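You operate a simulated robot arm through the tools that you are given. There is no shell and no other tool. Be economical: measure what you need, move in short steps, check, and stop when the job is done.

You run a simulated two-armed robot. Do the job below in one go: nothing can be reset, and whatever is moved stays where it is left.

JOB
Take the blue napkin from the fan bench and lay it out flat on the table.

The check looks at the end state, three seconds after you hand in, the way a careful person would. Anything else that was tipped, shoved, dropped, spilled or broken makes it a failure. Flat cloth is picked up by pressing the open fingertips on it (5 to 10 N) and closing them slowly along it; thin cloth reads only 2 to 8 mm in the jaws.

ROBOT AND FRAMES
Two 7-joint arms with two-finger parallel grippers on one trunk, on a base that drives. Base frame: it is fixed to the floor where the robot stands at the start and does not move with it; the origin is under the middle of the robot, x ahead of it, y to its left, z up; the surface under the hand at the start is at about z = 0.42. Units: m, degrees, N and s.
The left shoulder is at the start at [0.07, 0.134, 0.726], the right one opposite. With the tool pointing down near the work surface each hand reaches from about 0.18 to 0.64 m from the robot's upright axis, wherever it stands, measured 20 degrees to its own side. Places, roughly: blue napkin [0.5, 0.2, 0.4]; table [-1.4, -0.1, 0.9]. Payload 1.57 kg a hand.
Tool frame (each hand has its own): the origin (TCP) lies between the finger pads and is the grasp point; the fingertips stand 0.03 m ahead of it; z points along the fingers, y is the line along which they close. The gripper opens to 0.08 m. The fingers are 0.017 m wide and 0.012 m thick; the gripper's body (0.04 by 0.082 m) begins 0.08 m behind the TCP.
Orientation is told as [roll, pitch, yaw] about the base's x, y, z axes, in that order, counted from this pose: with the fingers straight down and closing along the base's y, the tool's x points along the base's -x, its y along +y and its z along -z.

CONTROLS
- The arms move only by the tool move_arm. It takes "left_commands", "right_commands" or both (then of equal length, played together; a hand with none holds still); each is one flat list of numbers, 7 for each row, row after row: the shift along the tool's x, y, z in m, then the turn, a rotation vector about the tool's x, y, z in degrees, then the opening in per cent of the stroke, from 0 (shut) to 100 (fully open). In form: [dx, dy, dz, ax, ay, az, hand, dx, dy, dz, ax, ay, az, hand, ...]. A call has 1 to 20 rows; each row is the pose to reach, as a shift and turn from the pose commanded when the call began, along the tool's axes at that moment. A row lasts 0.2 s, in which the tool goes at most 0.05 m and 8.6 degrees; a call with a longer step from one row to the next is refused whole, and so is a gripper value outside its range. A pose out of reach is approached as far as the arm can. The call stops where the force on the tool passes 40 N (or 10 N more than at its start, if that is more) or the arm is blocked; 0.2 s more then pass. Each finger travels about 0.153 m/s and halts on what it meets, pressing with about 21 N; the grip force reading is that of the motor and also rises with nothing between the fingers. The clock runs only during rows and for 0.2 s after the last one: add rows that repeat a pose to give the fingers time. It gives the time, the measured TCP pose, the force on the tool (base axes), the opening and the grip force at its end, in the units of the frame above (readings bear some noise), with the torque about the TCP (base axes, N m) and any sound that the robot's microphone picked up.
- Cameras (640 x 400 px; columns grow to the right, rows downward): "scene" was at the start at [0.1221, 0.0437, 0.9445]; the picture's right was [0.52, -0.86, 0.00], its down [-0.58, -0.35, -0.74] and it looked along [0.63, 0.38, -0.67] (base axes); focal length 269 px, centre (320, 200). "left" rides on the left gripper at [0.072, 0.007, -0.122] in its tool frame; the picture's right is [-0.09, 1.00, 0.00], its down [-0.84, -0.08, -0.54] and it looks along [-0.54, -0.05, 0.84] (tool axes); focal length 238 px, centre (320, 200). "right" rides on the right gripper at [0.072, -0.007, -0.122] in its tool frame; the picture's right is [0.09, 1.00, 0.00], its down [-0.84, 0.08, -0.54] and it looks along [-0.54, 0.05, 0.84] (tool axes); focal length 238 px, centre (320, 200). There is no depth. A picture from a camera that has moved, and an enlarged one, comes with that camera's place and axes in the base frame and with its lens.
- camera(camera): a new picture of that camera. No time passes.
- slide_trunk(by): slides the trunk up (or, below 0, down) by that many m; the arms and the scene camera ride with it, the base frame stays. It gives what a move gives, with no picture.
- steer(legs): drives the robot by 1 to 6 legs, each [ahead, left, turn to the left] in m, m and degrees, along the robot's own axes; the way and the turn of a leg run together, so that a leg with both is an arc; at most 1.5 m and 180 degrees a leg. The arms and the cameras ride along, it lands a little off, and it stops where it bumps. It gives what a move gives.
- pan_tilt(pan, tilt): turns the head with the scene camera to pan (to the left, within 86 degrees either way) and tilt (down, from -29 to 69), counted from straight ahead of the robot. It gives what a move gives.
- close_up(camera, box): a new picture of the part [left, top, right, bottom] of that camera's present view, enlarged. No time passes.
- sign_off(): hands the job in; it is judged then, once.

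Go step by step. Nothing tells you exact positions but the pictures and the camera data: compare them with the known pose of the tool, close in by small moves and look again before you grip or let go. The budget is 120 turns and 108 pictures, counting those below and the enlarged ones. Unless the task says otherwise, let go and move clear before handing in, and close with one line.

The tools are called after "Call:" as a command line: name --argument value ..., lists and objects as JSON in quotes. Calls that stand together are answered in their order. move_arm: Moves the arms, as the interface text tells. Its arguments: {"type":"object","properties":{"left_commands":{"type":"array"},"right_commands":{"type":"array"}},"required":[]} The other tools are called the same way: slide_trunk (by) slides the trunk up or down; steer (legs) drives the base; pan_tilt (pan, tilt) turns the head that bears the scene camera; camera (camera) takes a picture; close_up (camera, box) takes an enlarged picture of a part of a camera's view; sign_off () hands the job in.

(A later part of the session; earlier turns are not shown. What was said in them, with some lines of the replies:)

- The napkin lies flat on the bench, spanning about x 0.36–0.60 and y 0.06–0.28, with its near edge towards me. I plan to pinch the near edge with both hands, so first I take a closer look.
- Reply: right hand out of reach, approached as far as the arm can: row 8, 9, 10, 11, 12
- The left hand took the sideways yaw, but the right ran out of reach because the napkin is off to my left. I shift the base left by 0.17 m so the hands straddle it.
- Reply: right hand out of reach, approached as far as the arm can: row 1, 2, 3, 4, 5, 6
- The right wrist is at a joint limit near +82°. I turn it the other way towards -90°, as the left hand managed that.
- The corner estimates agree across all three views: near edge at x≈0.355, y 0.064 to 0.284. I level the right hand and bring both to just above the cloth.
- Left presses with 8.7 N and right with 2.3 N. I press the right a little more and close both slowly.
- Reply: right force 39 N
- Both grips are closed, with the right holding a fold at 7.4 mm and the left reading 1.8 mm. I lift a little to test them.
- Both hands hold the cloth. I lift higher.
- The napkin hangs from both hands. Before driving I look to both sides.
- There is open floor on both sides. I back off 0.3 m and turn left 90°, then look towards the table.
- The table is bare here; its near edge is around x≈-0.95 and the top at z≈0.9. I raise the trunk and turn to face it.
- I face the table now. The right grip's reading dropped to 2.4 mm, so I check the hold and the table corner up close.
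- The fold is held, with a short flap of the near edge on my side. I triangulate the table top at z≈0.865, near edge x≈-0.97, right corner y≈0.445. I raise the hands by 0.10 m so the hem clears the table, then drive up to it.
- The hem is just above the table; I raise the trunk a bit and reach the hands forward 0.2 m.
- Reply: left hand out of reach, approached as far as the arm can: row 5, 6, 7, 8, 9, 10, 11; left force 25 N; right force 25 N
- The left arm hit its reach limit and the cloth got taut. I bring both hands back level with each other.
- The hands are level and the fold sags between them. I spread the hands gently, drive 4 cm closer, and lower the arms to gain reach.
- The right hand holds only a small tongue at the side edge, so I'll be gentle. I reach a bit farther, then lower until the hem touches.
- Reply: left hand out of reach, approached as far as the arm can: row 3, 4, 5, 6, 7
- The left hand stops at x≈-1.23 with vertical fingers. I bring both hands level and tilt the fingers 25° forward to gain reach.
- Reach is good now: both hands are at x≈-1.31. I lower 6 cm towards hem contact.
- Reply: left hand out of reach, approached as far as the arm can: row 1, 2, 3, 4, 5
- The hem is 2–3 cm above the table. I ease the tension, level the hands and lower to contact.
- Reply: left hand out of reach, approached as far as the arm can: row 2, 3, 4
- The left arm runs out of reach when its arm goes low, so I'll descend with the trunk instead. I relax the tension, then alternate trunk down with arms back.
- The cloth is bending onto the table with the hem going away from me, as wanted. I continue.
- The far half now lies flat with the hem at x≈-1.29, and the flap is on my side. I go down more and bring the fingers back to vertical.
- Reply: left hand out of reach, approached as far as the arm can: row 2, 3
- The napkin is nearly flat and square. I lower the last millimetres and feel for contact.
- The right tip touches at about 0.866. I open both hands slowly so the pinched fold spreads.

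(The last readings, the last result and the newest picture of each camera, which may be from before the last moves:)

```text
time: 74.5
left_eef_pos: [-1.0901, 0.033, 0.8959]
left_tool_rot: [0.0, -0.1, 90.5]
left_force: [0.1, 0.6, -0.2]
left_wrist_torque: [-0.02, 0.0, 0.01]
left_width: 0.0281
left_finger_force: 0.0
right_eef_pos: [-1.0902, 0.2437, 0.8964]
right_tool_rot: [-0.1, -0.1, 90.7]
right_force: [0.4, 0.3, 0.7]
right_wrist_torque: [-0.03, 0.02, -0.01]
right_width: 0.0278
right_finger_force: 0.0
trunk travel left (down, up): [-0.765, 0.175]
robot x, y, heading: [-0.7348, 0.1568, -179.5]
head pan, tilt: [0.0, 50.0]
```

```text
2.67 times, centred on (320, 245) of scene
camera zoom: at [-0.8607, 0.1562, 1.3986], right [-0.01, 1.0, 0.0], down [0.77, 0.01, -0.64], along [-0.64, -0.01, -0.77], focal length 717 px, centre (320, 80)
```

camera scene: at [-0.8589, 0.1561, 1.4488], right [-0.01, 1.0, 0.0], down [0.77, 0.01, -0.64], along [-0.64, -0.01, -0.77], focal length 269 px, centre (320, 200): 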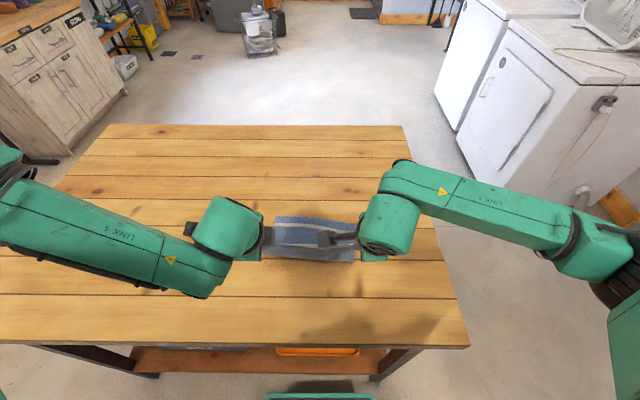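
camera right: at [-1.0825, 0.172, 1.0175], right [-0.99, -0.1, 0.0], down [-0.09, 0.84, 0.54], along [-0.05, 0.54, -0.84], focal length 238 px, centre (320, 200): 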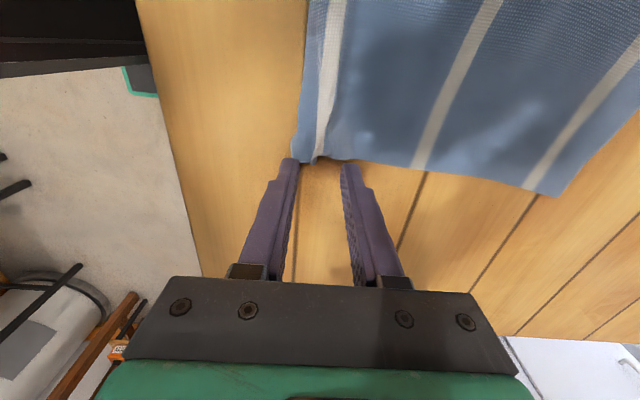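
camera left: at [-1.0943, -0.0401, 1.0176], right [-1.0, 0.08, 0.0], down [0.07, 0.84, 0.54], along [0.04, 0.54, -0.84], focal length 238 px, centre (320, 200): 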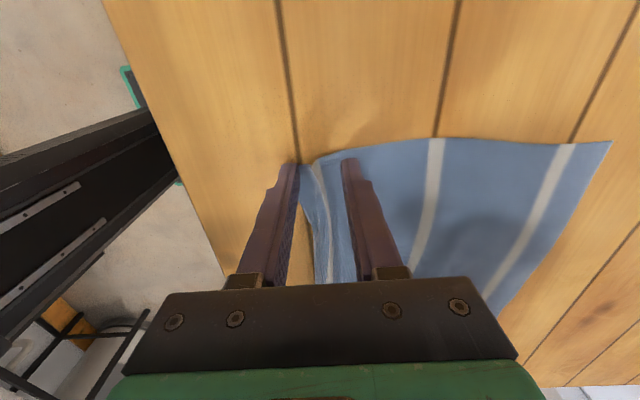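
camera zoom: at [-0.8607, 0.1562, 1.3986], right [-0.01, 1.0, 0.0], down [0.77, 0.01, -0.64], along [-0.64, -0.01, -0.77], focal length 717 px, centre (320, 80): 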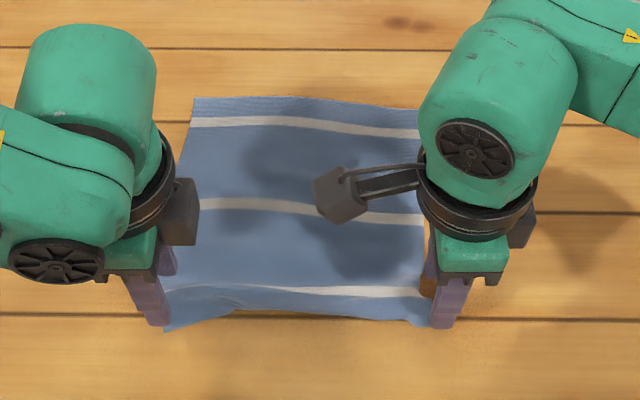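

The cloth is released. I raise both hands straight up and away, then inspect.

Call:
move_arm --left_commands '[0, 0, -0.01, 0, 0, 0, 35, 0, 0, -0.03, 0, 0, 0, 35, 0, 0, -0.06, 0, 0, 0, 35, 0, 0, -0.09, 0, 0, 0, 35, 0.04, 0, -0.12, 0, 0, 0, 35, 0.08, 0, -0.15, 0, 0, 0, 35]' --right_commands '[0, 0, -0.01, 0, 0, 0, 35, 0, 0, -0.03, 0, 0, 0, 35, 0, 0, -0.06, 0, 0, 0, 35, 0, 0, -0.09, 0, 0, 0, 35, -0.04, 0, -0.12, 0, 0, 0, 35, -0.08, 0, -0.15, 0, 0, 0, 35]'

Call:
close_up --camera "scene" --box '[200, 170, 440, 320]'

Call:
camera --camera "right"

Call:
camera --camera "left"

```text
time: 75.9
left_eef_pos: [-1.0864, -0.048, 1.0459]
left_tool_rot: [0.1, 0.0, 90.6]
left_force: [0.3, -0.6, 1.0]
left_wrist_torque: [0.02, 0.01, -0.03]
left_width: 0.028
left_finger_force: 0.0
right_eef_pos: [-1.0906, 0.3246, 1.0512]
right_tool_rot: [0.0, 0.0, 90.8]
right_force: [1.1, -1.4, -0.3]
right_wrist_torque: [0.0, -0.01, -0.01]
right_width: 0.0279
right_finger_force: 0.0
trunk travel left (down, up): [-0.765, 0.175]
robot x, y, heading: [-0.7353, 0.1585, -179.0]
head pan, tilt: [0.0, 50.0]
```

```text
2.67 times, centred on (320, 245) of scene
camera zoom: at [-0.8579, 0.1557, 1.3989], right [-0.01, 1.0, 0.0], down [0.76, 0.01, -0.64], along [-0.64, -0.01, -0.76], focal length 717 px, centre (320, 80)
```

zoom: 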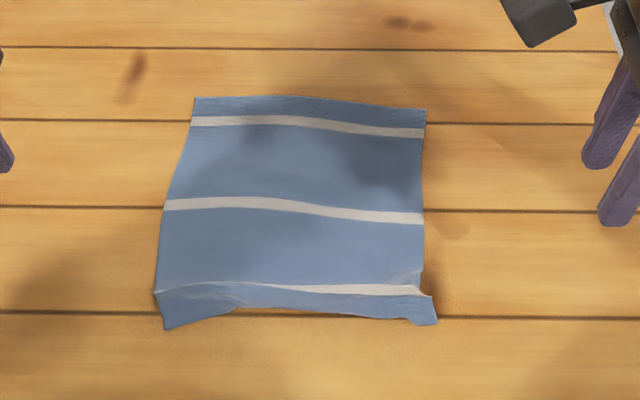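

```text
45 pictures are left
camera right: at [-1.083, 0.2521, 1.1723], right [-0.99, -0.11, 0.0], down [-0.09, 0.84, 0.54], along [-0.06, 0.54, -0.84], focal length 238 px, centre (320, 200)
```

right: 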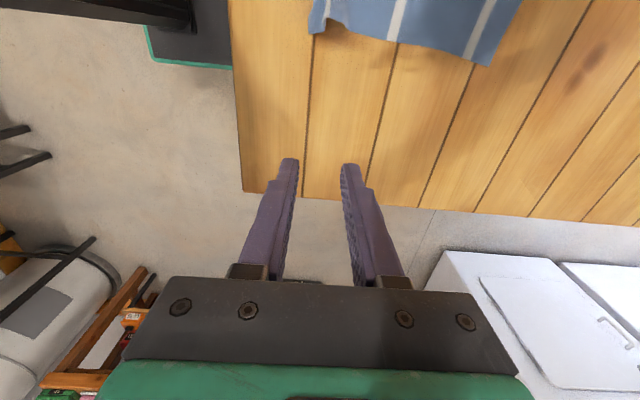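

```text
44 pictures are left
camera left: at [-1.0914, -0.1212, 1.1674], right [-1.0, 0.08, 0.0], down [0.07, 0.84, 0.54], along [0.04, 0.54, -0.84], focal length 238 px, centre (320, 200)
```

left: 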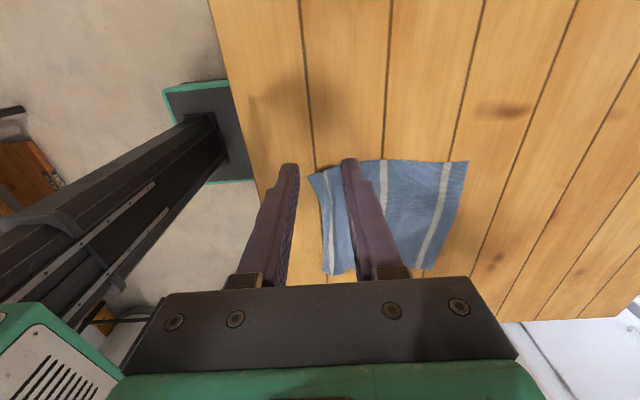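

The napkin is almost flat; a small ridge remains along the near stripe. I zoom in to judge it.

Call:
close_up --camera "scene" --box '[250, 265, 372, 300]'

Call:
close_up --camera "left" --box '[280, 140, 480, 290]'

```text
5.25 times, centred on (311, 282) of scene
camera zoom: at [-0.8579, 0.1557, 1.3989], right [-0.01, 1.0, 0.0], down [0.76, 0.01, -0.64], along [-0.64, -0.01, -0.76], focal length 1410 px, centre (367, -233)
```

zoom: 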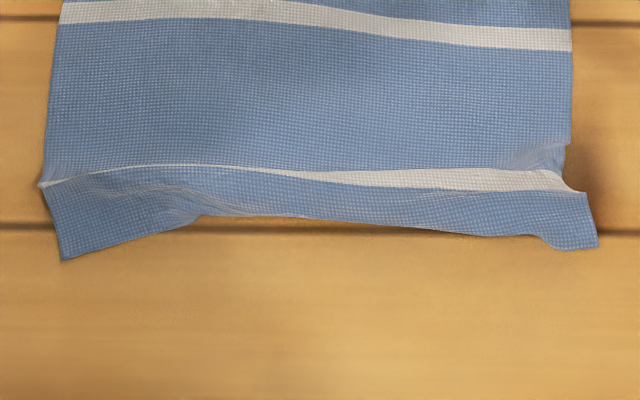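

```text
2.67 times, centred on (380, 215) of left
camera zoom: at [-1.0914, -0.1212, 1.1674], right [-1.0, 0.08, 0.0], down [0.07, 0.84, 0.54], along [0.04, 0.54, -0.84], focal length 636 px, centre (160, 160)
```

zoom: 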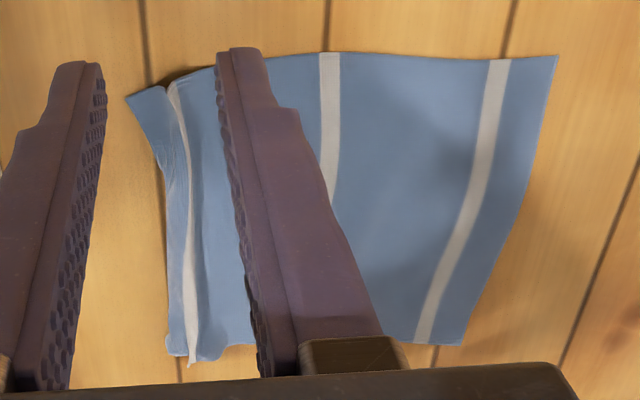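

A slack ridge of 1–2 cm remains at the near stripe. I'll press closed fingertips lightly on the near corners and drag them towards me to pull it flat.

Call:
move_arm --left_commands '[-0.03, -0.005, 0, 0, 0, 0, 20, -0.06, -0.01, 0, 0, 0, 0, 0, -0.095, -0.0144, 0.03, 0, 0, 0, 0, -0.095, -0.0144, 0.07, 0, 0, 0, 0, -0.095, -0.0144, 0.11, 0, 0, 0, 0, -0.095, -0.0144, 0.134, 0, 0, 0, 0]' --right_commands '[0.03, -0.005, 0, 0, 0, 0, 20, 0.06, -0.01, 0, 0, 0, 0, 0, 0.1, -0.0186, 0.03, 0, 0, 0, 0, 0.1, -0.0186, 0.07, 0, 0, 0, 0, 0.1, -0.0186, 0.11, 0, 0, 0, 0, 0.1, -0.0186, 0.139, 0, 0, 0, 0]'

Call:
camera --camera "left"

Call:
camera --camera "right"

Call:
close_up --camera "scene" --box '[220, 200, 410, 320]'

```text
refused: row 3 steps farther than a row can; nothing moved
```

```text
41 pictures are left
camera left: at [-1.0914, -0.1212, 1.1674], right [-1.0, 0.08, 0.0], down [0.07, 0.84, 0.54], along [0.04, 0.54, -0.84], focal length 238 px, centre (320, 200)
```

left: 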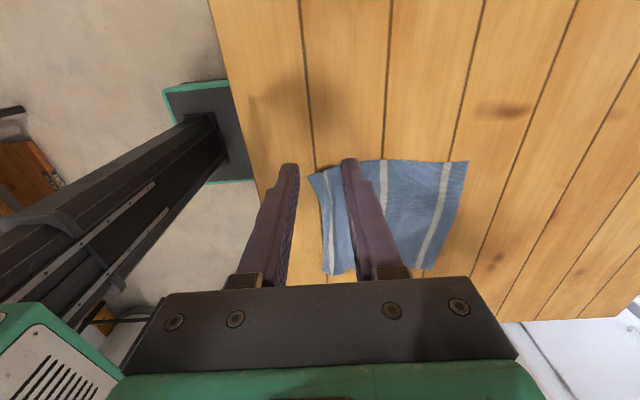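

```text
40 pictures are left
camera right: at [-1.083, 0.2521, 1.1723], right [-0.99, -0.11, 0.0], down [-0.09, 0.84, 0.54], along [-0.06, 0.54, -0.84], focal length 238 px, centre (320, 200)
```

right: 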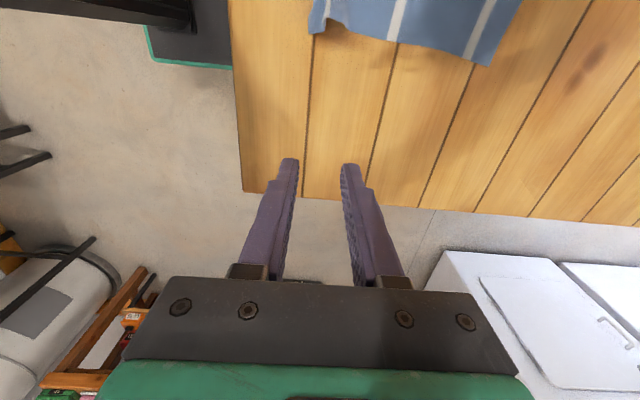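

```text
3.33 times, centred on (315, 260) of scene
camera zoom: at [-0.8579, 0.1557, 1.3989], right [-0.01, 1.0, 0.0], down [0.76, 0.01, -0.64], along [-0.64, -0.01, -0.76], focal length 896 px, centre (337, 0)
```

zoom: 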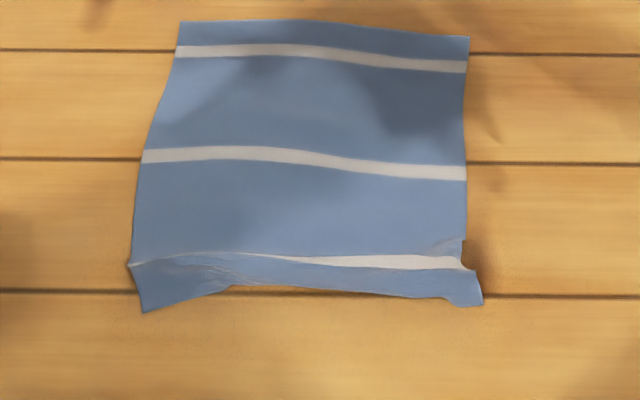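

Call:
move_arm --left_commands '[-0.03, -0.005, 0, 0, 0, 0, 20, -0.06, -0.01, 0, 0, 0, 0, 0, -0.095, -0.0144, 0.01, 0, 0, 0, 0, -0.095, -0.0144, 0.05, 0, 0, 0, 0, -0.095, -0.0144, 0.09, 0, 0, 0, 0, -0.095, -0.0144, 0.134, 0, 0, 0, 0]' --right_commands '[0.03, -0.005, 0, 0, 0, 0, 20, 0.06, -0.01, 0, 0, 0, 0, 0, 0.1, -0.0186, 0.01, 0, 0, 0, 0, 0.1, -0.0186, 0.05, 0, 0, 0, 0, 0.1, -0.0186, 0.095, 0, 0, 0, 0, 0.1, -0.0186, 0.139, 0, 0, 0, 0]'

Call:
camera --camera "left"

Call:
camera --camera "right"

Call:
close_up --camera "scene" --box '[220, 200, 410, 320]'

```text
time: 77.3
left_eef_pos: [-1.0778, 0.0493, 0.9095]
left_tool_rot: [0.1, -0.1, 90.6]
left_force: [0.5, -0.5, -0.2]
left_wrist_torque: [0.02, -0.01, -0.03]
left_width: 0.0003
left_finger_force: 20.9
right_eef_pos: [-1.0687, 0.2227, 0.9086]
right_tool_rot: [-0.2, 0.0, 90.7]
right_force: [0.3, 0.4, 0.2]
right_wrist_torque: [0.03, -0.04, 0.0]
right_width: 0.0
right_finger_force: 21.6
trunk travel left (down, up): [-0.765, 0.175]
robot x, y, heading: [-0.7328, 0.1558, -179.2]
head pan, tilt: [0.0, 50.0]
```

```text
38 pictures are left
camera left: at [-1.0829, -0.0242, 1.0311], right [-1.0, 0.08, 0.0], down [0.07, 0.84, 0.54], along [0.04, 0.54, -0.84], focal length 238 px, centre (320, 200)
```

left: 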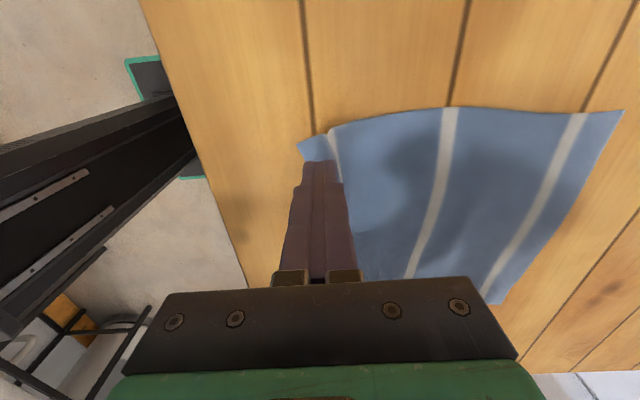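

```text
37 pictures are left
camera right: at [-1.0621, 0.1493, 1.0296], right [-0.99, -0.1, 0.0], down [-0.09, 0.84, 0.54], along [-0.05, 0.54, -0.84], focal length 238 px, centre (320, 200)
```

right: 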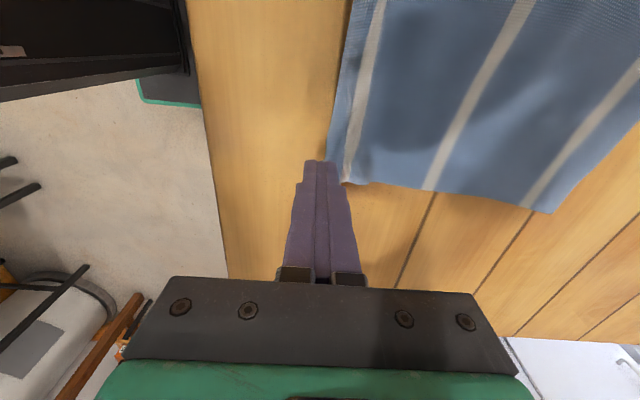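

```text
3.33 times, centred on (315, 260) of scene
camera zoom: at [-0.8628, 0.1553, 1.3985], right [-0.01, 1.0, 0.0], down [0.77, 0.01, -0.64], along [-0.64, -0.01, -0.77], focal length 896 px, centre (337, 0)
```

zoom: 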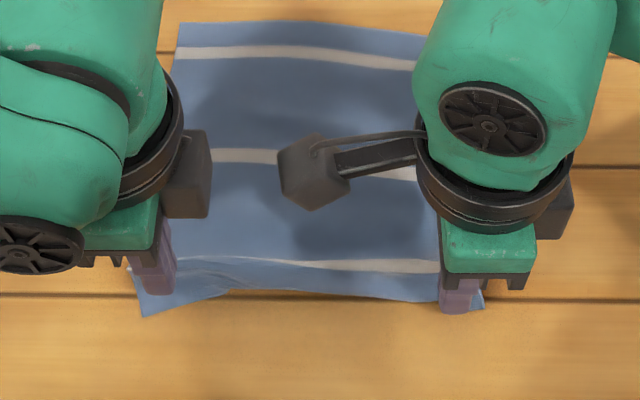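

Call:
move_arm --left_commands '[0, 0, 0.006, 0, 0, 0, 0, 0, 0, 0.012, 0, 0, 0, 0, 0, 0, 0.0145, 0, 0, 0, 0]' --right_commands '[0, 0.007, 0.006, 0, 0, 0, 0, 0, 0.007, 0.012, 0, 0, 0, 0, 0, 0.007, 0.0145, 0, 0, 0, 0]'

```text
time: 78.1
left_eef_pos: [-1.0744, 0.0475, 0.8963]
left_tool_rot: [0.1, -0.1, 90.6]
left_force: [-0.2, 0.8, -0.3]
left_wrist_torque: [-0.03, 0.05, -0.01]
left_width: 0.0
left_finger_force: 20.8
right_eef_pos: [-1.0755, 0.2236, 0.8933]
right_tool_rot: [-0.1, 0.0, 90.7]
right_force: [0.2, 0.4, -1.2]
right_wrist_torque: [0.02, 0.02, -0.01]
right_width: 0.0
right_finger_force: 21.0
trunk travel left (down, up): [-0.765, 0.175]
robot x, y, heading: [-0.7375, 0.1569, -179.2]
head pan, tilt: [0.0, 50.0]
```

Call:
move_arm --left_commands '[0, 0, 0.002, 0, 0, 0, 0, 0, 0, 0.004, 0, 0, 0, 0]' --right_commands '[0, 0, 0.001, 0, 0, 0, 0, 0, 0, 0.002, 0, 0, 0, 0]'

```text
time: 78.7
left_eef_pos: [-1.0746, 0.0473, 0.8922]
left_tool_rot: [0.1, -0.1, 90.6]
left_force: [-0.7, -0.7, -0.1]
left_wrist_torque: [-0.01, -0.02, 0.04]
left_width: 0.0
left_finger_force: 20.9
right_eef_pos: [-1.0761, 0.2246, 0.8919]
right_tool_rot: [-0.2, 0.0, 90.6]
right_force: [0.2, -0.7, 1.2]
right_wrist_torque: [-0.07, 0.0, 0.03]
right_width: 0.0002
right_finger_force: 21.2
trunk travel left (down, up): [-0.765, 0.175]
robot x, y, heading: [-0.7339, 0.1579, -179.4]
head pan, tilt: [0.0, 50.0]
```

Call:
move_arm --left_commands '[0, 0, 0.001, 0, 0, 0, 0, 0, 0, 0.002, 0, 0, 0, 0]' --right_commands '[0, 0, 0.001, 0, 0, 0, 0, 0, 0, 0.002, 0, 0, 0, 0]'

```text
time: 79.3
left_eef_pos: [-1.0742, 0.0463, 0.8909]
left_tool_rot: [0.1, -0.1, 90.4]
left_force: [0.2, 0.0, 0.0]
left_wrist_torque: [-0.02, 0.0, -0.01]
left_width: 0.0
left_finger_force: 20.8
right_eef_pos: [-1.0776, 0.2227, 0.8914]
right_tool_rot: [0.1, 0.0, 90.7]
right_force: [-1.3, 0.7, 17.1]
right_wrist_torque: [-0.05, -0.02, -0.03]
right_width: 0.0
right_finger_force: 21.2
trunk travel left (down, up): [-0.765, 0.175]
robot x, y, heading: [-0.7331, 0.1574, -179.1]
head pan, tilt: [0.0, 50.0]
```

Call:
move_arm --left_commands '[0, 0, 0.001, 0, 0, 0, 0, 0, 0, 0.001, 0, 0, 0, 0]' --right_commands '[0, 0, -0.001, 0, 0, 0, 0, 0, 0, -0.001, 0, 0, 0, 0]'

```text
time: 79.9
left_eef_pos: [-1.0733, 0.048, 0.8912]
left_tool_rot: [0.2, -0.1, 90.7]
left_force: [-0.1, -4.7, 22.4]
left_wrist_torque: [-0.1, -0.09, -0.02]
left_width: 0.0
left_finger_force: 21.0
right_eef_pos: [-1.0755, 0.2236, 0.891]
right_tool_rot: [0.0, 0.0, 90.8]
right_force: [-2.2, -0.6, 9.4]
right_wrist_torque: [-0.03, 0.08, -0.04]
right_width: 0.0
right_finger_force: 21.2
trunk travel left (down, up): [-0.765, 0.175]
robot x, y, heading: [-0.734, 0.153, -179.2]
head pan, tilt: [0.0, 50.0]
```

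Both tips press now. I ease the left slightly and drag both towards me by 15 mm, slowly.

Call:
move_arm --left_commands '[0, 0, -0.0012, 0, 0, 0, 0, 0.001, -0.003, -0.0012, 0, 0, 0, 0, 0.002, -0.006, -0.0012, 0, 0, 0, 0, 0.002, -0.009, -0.0012, 0, 0, 0, 0, 0.002, -0.012, -0.0012, 0, 0, 0, 0, 0.002, -0.015, -0.0012, 0, 0, 0, 0]' --right_commands '[0, 0, 0, 0, 0, 0, 0, -0.001, -0.003, 0, 0, 0, 0, 0, -0.002, -0.006, 0, 0, 0, 0, 0, -0.002, -0.009, 0, 0, 0, 0, 0, -0.002, -0.012, 0, 0, 0, 0, 0, -0.002, -0.015, 0, 0, 0, 0, 0]'

Call:
close_up --camera "scene" --box '[220, 200, 410, 320]'

```text
time: 81.3
left_eef_pos: [-1.058, 0.0452, 0.8911]
left_tool_rot: [0.0, 0.0, 90.7]
left_force: [-2.0, 1.0, 8.5]
left_wrist_torque: [0.05, 0.04, 0.0]
left_width: 0.0001
left_finger_force: 21.0
right_eef_pos: [-1.0625, 0.2262, 0.891]
right_tool_rot: [0.0, 0.0, 90.7]
right_force: [-5.0, -0.3, 21.5]
right_wrist_torque: [-0.13, 0.17, -0.02]
right_width: 0.0001
right_finger_force: 20.7
trunk travel left (down, up): [-0.765, 0.175]
robot x, y, heading: [-0.7329, 0.1579, -179.1]
head pan, tilt: [0.0, 50.0]
```

```text
3.33 times, centred on (315, 260) of scene
camera zoom: at [-0.8589, 0.1562, 1.3988], right [-0.01, 1.0, 0.0], down [0.77, 0.01, -0.64], along [-0.64, -0.01, -0.77], focal length 896 px, centre (337, 0)
```

zoom: 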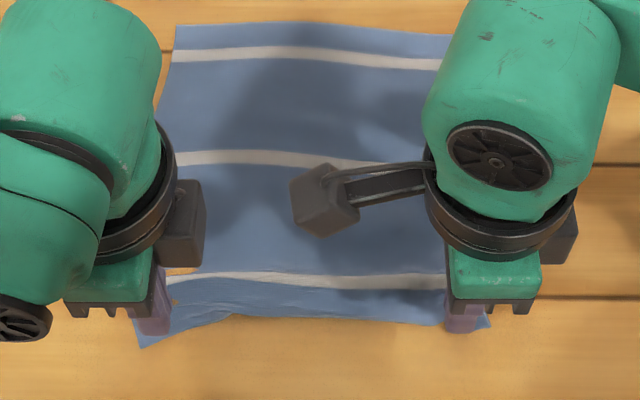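

The ridge pulled out and the hem stayed put. I lift off and look.

Call:
move_arm --left_commands '[0, 0, -0.01, 0, 0, 0, 0, 0, 0, -0.04, 0, 0, 0, 0, 0, 0, -0.08, 0, 0, 0, 0, 0.04, 0, -0.1, 0, 0, 0, 0, 0.08, 0, -0.12, 0, 0, 0, 0]' --right_commands '[0, 0, -0.01, 0, 0, 0, 0, 0, 0, -0.04, 0, 0, 0, 0, 0, 0, -0.08, 0, 0, 0, 0, -0.04, 0, -0.1, 0, 0, 0, 0, -0.08, 0, -0.12, 0, 0, 0, 0]'

Call:
close_up --camera "scene" --box '[220, 190, 410, 320]'

Call:
close_up --camera "scene" --box '[250, 265, 382, 310]'

```text
time: 82.5
left_eef_pos: [-1.0613, -0.0303, 1.0195]
left_tool_rot: [0.2, 0.0, 90.6]
left_force: [-1.0, 0.5, -0.4]
left_wrist_torque: [0.02, 0.05, 0.04]
left_width: 0.0
left_finger_force: 20.9
left hand out of reach, approached as far as the arm can: row 4, 5
right_eef_pos: [-1.0596, 0.3061, 1.0125]
right_tool_rot: [0.0, 0.0, 90.8]
right_force: [0.8, 0.0, 0.3]
right_wrist_torque: [-0.06, 0.01, 0.04]
right_width: 0.0001
right_finger_force: 20.9
trunk travel left (down, up): [-0.765, 0.175]
robot x, y, heading: [-0.7341, 0.1542, -179.1]
head pan, tilt: [0.0, 50.0]
```

```text
3.08 times, centred on (315, 255) of scene
camera zoom: at [-0.8569, 0.1569, 1.399], right [-0.01, 1.0, 0.0], down [0.76, 0.01, -0.64], along [-0.64, -0.01, -0.76], focal length 827 px, centre (335, 31)
```

zoom: 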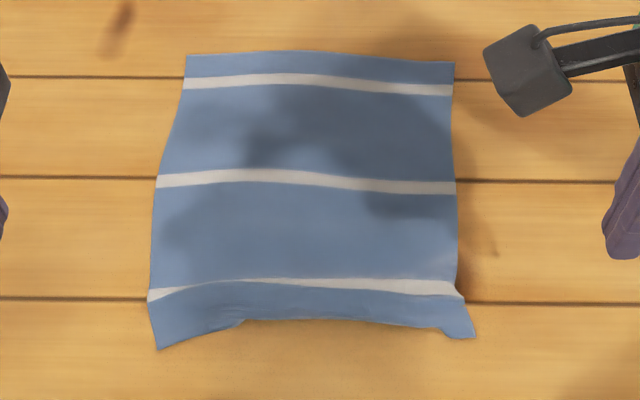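

```text
4.85 times, centred on (316, 288) of scene
camera zoom: at [-0.8569, 0.1569, 1.399], right [-0.01, 1.0, 0.0], down [0.76, 0.01, -0.64], along [-0.64, -0.01, -0.76], focal length 1303 px, centre (339, -224)
```

zoom: 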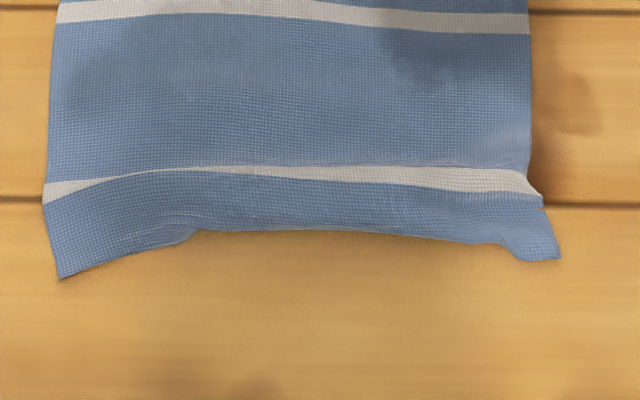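

Much better. The middle of the near edge still lags or may be tucked; I check it with the left wrist camera.

Call:
camera --camera "left"

Call:
close_up --camera "left" --box '[280, 100, 440, 260]'

```text
32 pictures are left
camera left: at [-1.0662, -0.1041, 1.1404], right [-1.0, 0.08, 0.0], down [0.07, 0.84, 0.54], along [0.04, 0.54, -0.84], focal length 238 px, centre (320, 200)
```

left: 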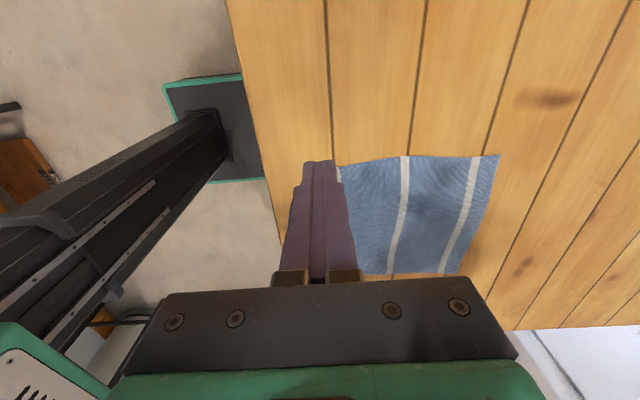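

```text
2.50 times, centred on (360, 180) of left
camera zoom: at [-1.0662, -0.1041, 1.1404], right [-1.0, 0.08, 0.0], down [0.07, 0.84, 0.54], along [0.04, 0.54, -0.84], focal length 596 px, centre (220, 250)
```

zoom: 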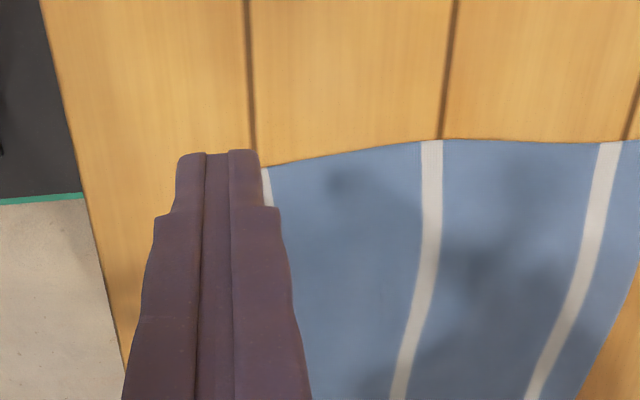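

I'll do one gentle drag at the middle of the near strip with the right hand.

Call:
move_arm --right_commands '[0.04, 0.003, 0, 0, 0, 0, 0, 0.08, 0.006, 0, 0, 0, 0, 0, 0.12, 0.009, 0.01, 0, 0, 0, 0, 0.156, 0.01, 0.03, 0, 0, 0, 0, 0.156, 0.01, 0.07, 0, 0, 0, 0, 0.156, 0.01, 0.1, 0, 0, 0, 0]'

Call:
close_up --camera "right" --box '[250, 60, 490, 210]'

Call:
close_up --camera "scene" --box '[220, 190, 410, 320]'

```text
time: 83.9
left_eef_pos: [-1.0645, -0.0312, 1.0168]
left_tool_rot: [0.0, -0.1, 90.5]
left_force: [0.0, -0.3, -0.2]
left_wrist_torque: [0.01, 0.0, 0.0]
left_width: 0.0
left_finger_force: 21.1
right_eef_pos: [-1.0689, 0.1499, 0.9107]
right_tool_rot: [-0.1, -0.1, 90.8]
right_force: [0.0, -0.4, -0.4]
right_wrist_torque: [0.0, -0.01, 0.0]
right_width: 0.0
right_finger_force: 20.8
trunk travel left (down, up): [-0.765, 0.175]
robot x, y, heading: [-0.7368, 0.1563, -179.1]
head pan, tilt: [0.0, 50.0]
```

```text
2.67 times, centred on (370, 135) of right
camera zoom: at [-1.0623, 0.0782, 1.0323], right [-0.99, -0.1, 0.0], down [-0.09, 0.84, 0.54], along [-0.05, 0.54, -0.84], focal length 636 px, centre (187, 373)
```

zoom: 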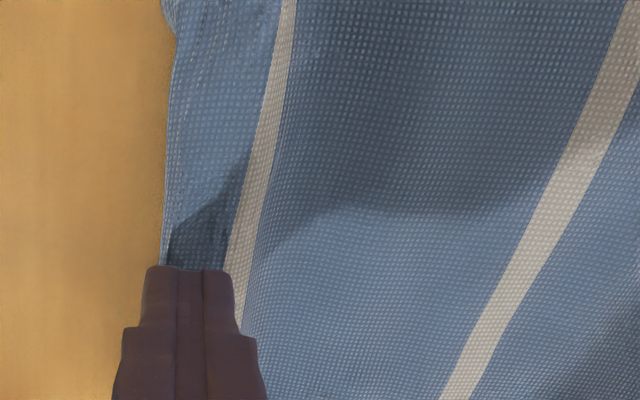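

```text
3.08 times, centred on (315, 255) of scene
camera zoom: at [-0.861, 0.1565, 1.3986], right [-0.01, 1.0, 0.0], down [0.77, 0.01, -0.64], along [-0.64, -0.01, -0.77], focal length 827 px, centre (335, 31)
```

zoom: 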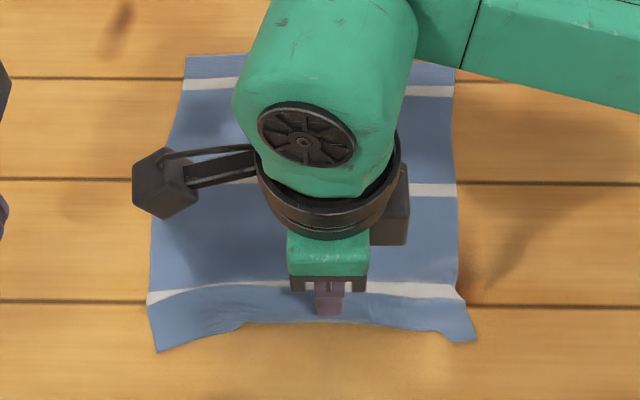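

Call:
move_arm --right_commands '[0, 0, 0.01, 0, 0, 0, 0, 0, 0, 0.017, 0, 0, 0, 0, 0, 0, 0.019, 0, 0, 0, 0]'

```text
time: 84.7
left_eef_pos: [-1.0633, -0.0315, 1.019]
left_tool_rot: [0.1, 0.0, 90.6]
left_force: [-0.2, -0.1, -0.9]
left_wrist_torque: [-0.05, 0.02, 0.0]
left_width: 0.0001
left_finger_force: 20.5
right_eef_pos: [-1.0702, 0.151, 0.8929]
right_tool_rot: [0.0, 0.1, 90.6]
right_force: [-0.2, 1.4, 9.4]
right_wrist_torque: [0.05, 0.02, 0.01]
right_width: 0.0
right_finger_force: 20.5
trunk travel left (down, up): [-0.765, 0.175]
robot x, y, heading: [-0.7376, 0.1573, -179.4]
head pan, tilt: [0.0, 50.0]
```

Call:
move_arm --right_commands '[0, -0.003, 0, 0, 0, 0, 0, 0, -0.006, 0, 0, 0, 0, 0, 0, -0.009, 0, 0, 0, 0, 0, 0, -0.012, 0, 0, 0, 0, 0, 0, -0.015, 0, 0, 0, 0, 0, 0, -0.015, -0.01, 0, 0, 0, 0, 0, -0.015, -0.05, 0, 0, 0, 0, -0.04, -0.015, -0.09, 0, 0, 0, 0, -0.08, -0.015, -0.11, 0, 0, 0, 0, -0.12, -0.015, -0.12, 0, 0, 0, 0, -0.16, -0.015, -0.12, 0, 0, 0, 0]'

Call:
close_up --camera "scene" --box '[220, 190, 410, 320]'

Call:
close_up --camera "scene" --box '[250, 265, 382, 310]'

```text
refused: row 8 steps farther than a row can; nothing moved
```

```text
3.08 times, centred on (315, 255) of scene
camera zoom: at [-0.8593, 0.1567, 1.399], right [-0.01, 1.0, 0.0], down [0.77, 0.01, -0.64], along [-0.64, -0.01, -0.77], focal length 827 px, centre (335, 31)
```

zoom: 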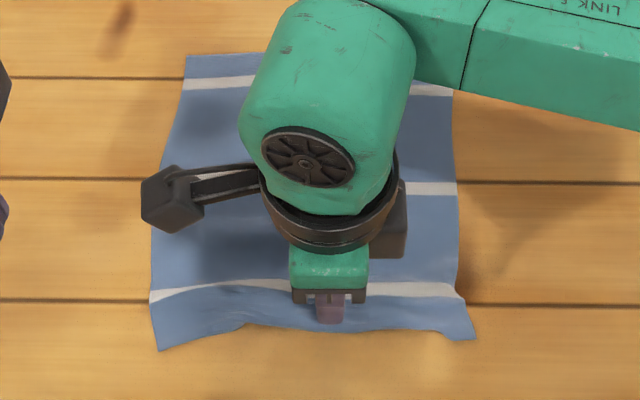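

```text
4.85 times, centred on (316, 288) of scene
camera zoom: at [-0.8593, 0.1567, 1.399], right [-0.01, 1.0, 0.0], down [0.77, 0.01, -0.64], along [-0.64, -0.01, -0.77], focal length 1303 px, centre (339, -224)
```

zoom: 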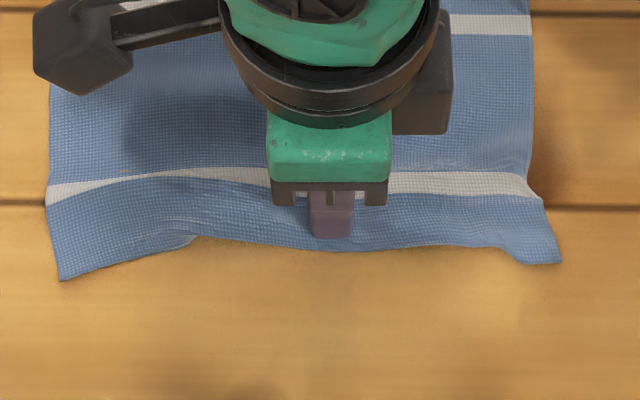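

Pressing already pushed the edge outward; now the drag.

Call:
move_arm --right_commands '[0, -0.003, 0, 0, 0, 0, 0, 0, -0.006, 0, 0, 0, 0, 0, 0, -0.009, 0, 0, 0, 0, 0, 0, -0.012, 0, 0, 0, 0, 0, 0, -0.012, -0.01, 0, 0, 0, 0, 0, -0.012, -0.05, 0, 0, 0, 0, 0, -0.012, -0.09, 0, 0, 0, 0, -0.04, -0.012, -0.11, 0, 0, 0, 0, -0.08, -0.012, -0.12, 0, 0, 0, 0, -0.12, -0.012, -0.12, 0, 0, 0, 0, -0.16, -0.012, -0.12, 0, 0, 0, 0]'

Call:
close_up --camera "scene" --box '[220, 190, 410, 320]'

Call:
close_up --camera "scene" --box '[250, 265, 382, 310]'

```text
time: 87.1
left_eef_pos: [-1.0642, -0.0303, 1.0188]
left_tool_rot: [0.0, 0.2, 90.6]
left_force: [-0.3, -0.4, -0.7]
left_wrist_torque: [-0.04, 0.01, 0.0]
left_width: 0.0
left_finger_force: 20.9
right_eef_pos: [-1.0622, 0.3132, 1.0135]
right_tool_rot: [-0.1, 0.0, 90.7]
right_force: [-0.4, 1.0, 0.1]
right_wrist_torque: [-0.04, 0.01, 0.02]
right_width: 0.0001
right_finger_force: 21.0
trunk travel left (down, up): [-0.765, 0.175]
robot x, y, heading: [-0.7382, 0.1564, -179.5]
head pan, tilt: [0.0, 50.0]
```

```text
3.08 times, centred on (315, 255) of scene
camera zoom: at [-0.8596, 0.1586, 1.3988], right [-0.01, 1.0, 0.0], down [0.77, 0.01, -0.64], along [-0.64, -0.01, -0.77], focal length 827 px, centre (335, 31)
```

zoom: 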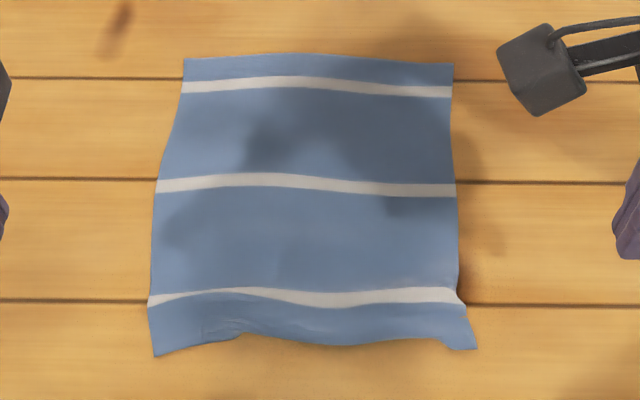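

```text
4.85 times, centred on (316, 288) of scene
camera zoom: at [-0.8596, 0.1586, 1.3988], right [-0.01, 1.0, 0.0], down [0.77, 0.01, -0.64], along [-0.64, -0.01, -0.77], focal length 1303 px, centre (339, -224)
```

zoom: 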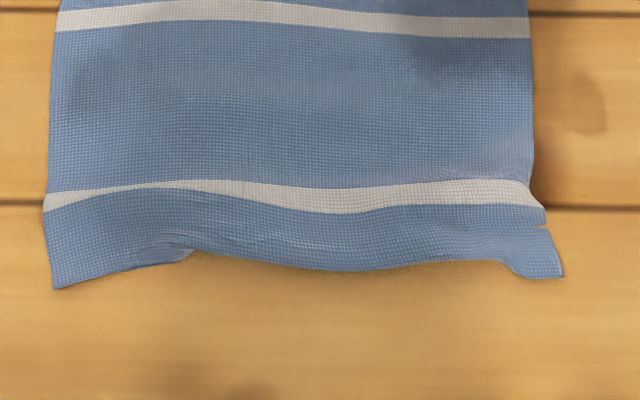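

Nearly there. A small bulge remains left of centre (y≈0.09), so I drag there once with the left hand.

Call:
move_arm --left_commands '[-0.04, 0, 0, 0, 0, 0, 0, -0.08, 0, 0, 0, 0, 0, 0, -0.122, 0, 0, 0, 0, 0, 0, -0.122, 0, 0.04, 0, 0, 0, 0, -0.122, 0, 0.08, 0, 0, 0, 0, -0.122, 0, 0.115, 0, 0, 0, 0, -0.122, 0, 0.124, 0, 0, 0, 0, -0.122, 0, 0.1265, 0, 0, 0, 0]'

```text
time: 88.9
left_eef_pos: [-1.0657, 0.0824, 0.8943]
left_tool_rot: [0.1, -0.2, 90.6]
left_force: [-0.9, 0.2, 0.1]
left_wrist_torque: [0.04, 0.01, 0.01]
left_width: 0.0
left_finger_force: 21.2
left hand out of reach, approached as far as the arm can: row 6, 7, 8
right_eef_pos: [-1.0632, 0.3105, 1.0121]
right_tool_rot: [-0.1, 0.0, 90.6]
right_force: [-0.5, -0.7, 0.2]
right_wrist_torque: [0.0, -0.01, -0.05]
right_width: 0.0001
right_finger_force: 21.1
trunk travel left (down, up): [-0.765, 0.175]
robot x, y, heading: [-0.7326, 0.1556, -178.9]
head pan, tilt: [0.0, 50.0]
```

Call:
slide_trunk --by -0.003

```text
time: 89.4
left_eef_pos: [-1.0669, 0.0821, 0.8907]
left_tool_rot: [0.2, -0.2, 90.5]
left_force: [-0.3, -0.9, 8.7]
left_wrist_torque: [0.02, -0.1, 0.02]
left_width: 0.0002
left_finger_force: 21.3
right_eef_pos: [-1.0617, 0.3112, 1.0095]
right_tool_rot: [-0.1, 0.0, 90.6]
right_force: [-0.3, 0.0, 0.0]
right_wrist_torque: [-0.02, 0.01, -0.03]
right_width: 0.0
right_finger_force: 20.9
trunk travel left (down, up): [-0.762, 0.178]
robot x, y, heading: [-0.7353, 0.1526, -179.3]
head pan, tilt: [0.0, 50.0]
```

Call:
move_arm --left_commands '[0, -0.003, 0, 0, 0, 0, 0, 0, -0.006, 0, 0, 0, 0, 0, 0, -0.009, 0, 0, 0, 0, 0, 0, -0.01, 0, 0, 0, 0, 0, 0, -0.01, -0.01, 0, 0, 0, 0, 0, -0.01, -0.05, 0, 0, 0, 0, 0, -0.01, -0.09, 0, 0, 0, 0, 0.04, -0.005, -0.11, 0, 0, 0, 0, 0.08, 0, -0.12, 0, 0, 0, 0, 0.11, 0, -0.12, 0, 0, 0, 0]'

Call:
close_up --camera "scene" --box '[220, 190, 410, 320]'

Call:
close_up --camera "scene" --box '[250, 265, 382, 310]'

```text
time: 91.6
left_eef_pos: [-1.0645, -0.0272, 1.0119]
left_tool_rot: [0.2, -0.2, 90.8]
left_force: [0.0, 0.8, 0.0]
left_wrist_torque: [0.01, 0.0, -0.02]
left_width: 0.0001
left_finger_force: 20.7
right_eef_pos: [-1.0621, 0.3117, 1.0089]
right_tool_rot: [-0.2, 0.0, 90.8]
right_force: [-0.4, 0.1, 0.1]
right_wrist_torque: [-0.01, 0.0, 0.01]
right_width: 0.0
right_finger_force: 21.1
trunk travel left (down, up): [-0.762, 0.178]
robot x, y, heading: [-0.7337, 0.156, -179.5]
head pan, tilt: [0.0, 50.0]
```

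```text
3.08 times, centred on (315, 255) of scene
camera zoom: at [-0.8601, 0.1571, 1.3957], right [-0.01, 1.0, 0.0], down [0.77, 0.01, -0.64], along [-0.64, -0.01, -0.77], focal length 827 px, centre (335, 31)
```

zoom: 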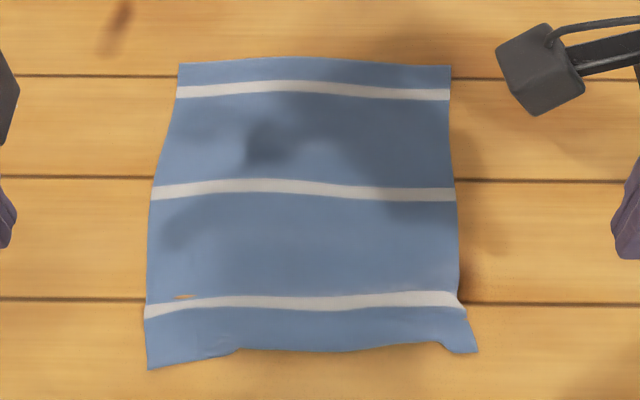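

```text
4.85 times, centred on (316, 288) of scene
camera zoom: at [-0.8601, 0.1571, 1.3957], right [-0.01, 1.0, 0.0], down [0.77, 0.01, -0.64], along [-0.64, -0.01, -0.77], focal length 1303 px, centre (339, -224)
```

zoom: 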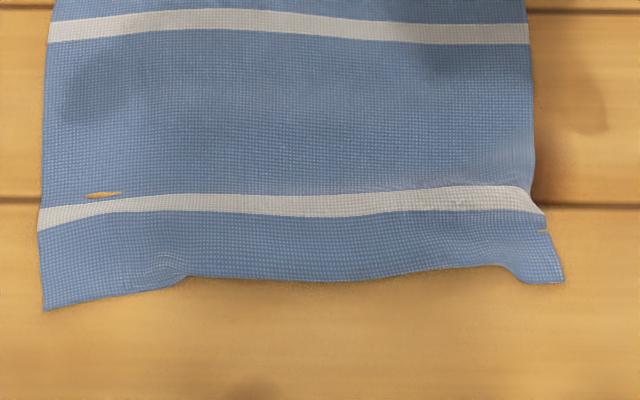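

Very flat now. One last small drag at the right corner kink.

Call:
move_arm --right_commands '[0.04, 0, 0, 0, 0, 0, 0, 0.08, 0, 0, 0, 0, 0, 0, 0.1, 0, 0.03, 0, 0, 0, 0, 0.1, 0, 0.07, 0, 0, 0, 0, 0.1, 0, 0.105, 0, 0, 0, 0, 0.1, 0, 0.115, 0, 0, 0, 0, 0.1, 0, 0.118, 0, 0, 0, 0]'

```text
time: 93.2
left_eef_pos: [-1.0626, -0.0284, 1.0111]
left_tool_rot: [0.1, -0.2, 90.6]
left_force: [-1.1, 0.4, -0.1]
left_wrist_torque: [0.02, -0.03, 0.0]
left_width: 0.0002
left_finger_force: 20.5
right_eef_pos: [-1.0614, 0.2086, 0.892]
right_tool_rot: [0.0, 0.0, 90.7]
right_force: [0.0, -0.7, 6.1]
right_wrist_torque: [-0.02, -0.02, 0.0]
right_width: 0.0
right_finger_force: 21.3
trunk travel left (down, up): [-0.762, 0.178]
robot x, y, heading: [-0.7342, 0.1564, -179.5]
head pan, tilt: [0.0, 50.0]
```

Call:
move_arm --right_commands '[-0.001, -0.003, 0, 0, 0, 0, 0, -0.002, -0.006, 0, 0, 0, 0, 0, -0.003, -0.008, 0, 0, 0, 0, 0, -0.003, -0.008, 0, 0, 0, 0, 0, -0.003, -0.008, -0.01, 0, 0, 0, 0, -0.003, -0.008, -0.05, 0, 0, 0, 0, -0.003, -0.008, -0.09, 0, 0, 0, 0, -0.04, -0.008, -0.11, 0, 0, 0, 0, -0.08, -0.008, -0.13, 0, 0, 0, 0, -0.12, -0.008, -0.14, 0, 0, 0, 0]'

Call:
close_up --camera "scene" --box '[220, 190, 410, 320]'

Call:
close_up --camera "scene" --box '[250, 265, 382, 310]'

```text
time: 95.4
left_eef_pos: [-1.0632, -0.0276, 1.0102]
left_tool_rot: [0.1, -0.1, 90.6]
left_force: [0.5, -0.1, -0.2]
left_wrist_torque: [-0.04, 0.0, -0.01]
left_width: 0.0
left_finger_force: 21.2
right_eef_pos: [-1.0531, 0.3321, 1.0318]
right_tool_rot: [-0.2, 0.0, 90.8]
right_force: [0.9, -0.9, 0.0]
right_wrist_torque: [0.03, 0.0, 0.0]
right_width: 0.0001
right_finger_force: 21.0
trunk travel left (down, up): [-0.762, 0.178]
robot x, y, heading: [-0.7317, 0.153, -179.4]
head pan, tilt: [0.0, 50.0]
```

```text
3.08 times, centred on (315, 255) of scene
camera zoom: at [-0.8595, 0.1575, 1.3957], right [-0.01, 1.0, 0.0], down [0.77, 0.01, -0.64], along [-0.64, -0.01, -0.77], focal length 827 px, centre (335, 31)
```

zoom: 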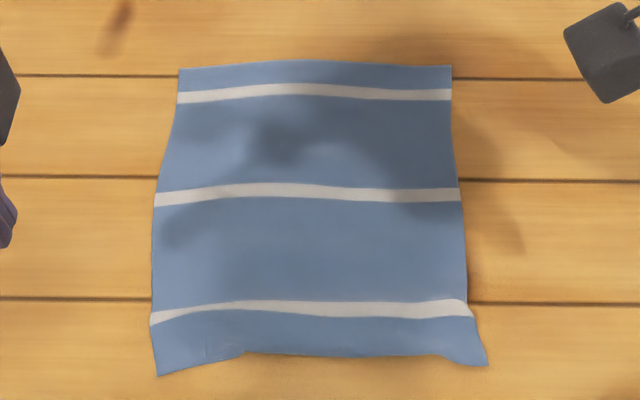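

```text
4.85 times, centred on (316, 288) of scene
camera zoom: at [-0.8595, 0.1575, 1.3957], right [-0.01, 1.0, 0.0], down [0.77, 0.01, -0.64], along [-0.64, -0.01, -0.77], focal length 1303 px, centre (339, -224)
```

zoom: 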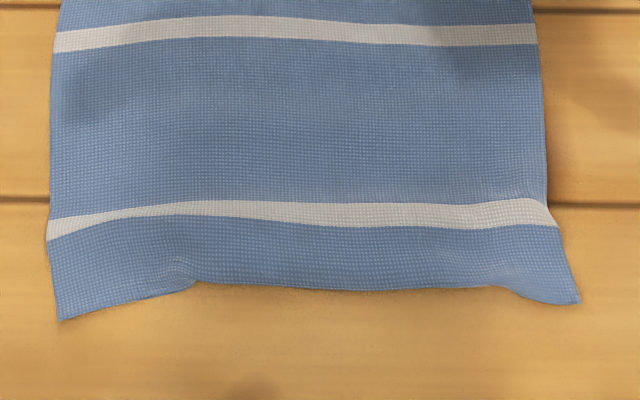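

The napkin lies flat and square on the table, with all three stripes straight. Both hands are empty and clear of it, and nothing else was touched.

Call:
sign_off

```text
The job is handed in.
```

The blue napkin is on the table, laid out flat except for a slight waviness along its near edge. Both hands have let go and are clear of it, and I saw nothing else disturbed.
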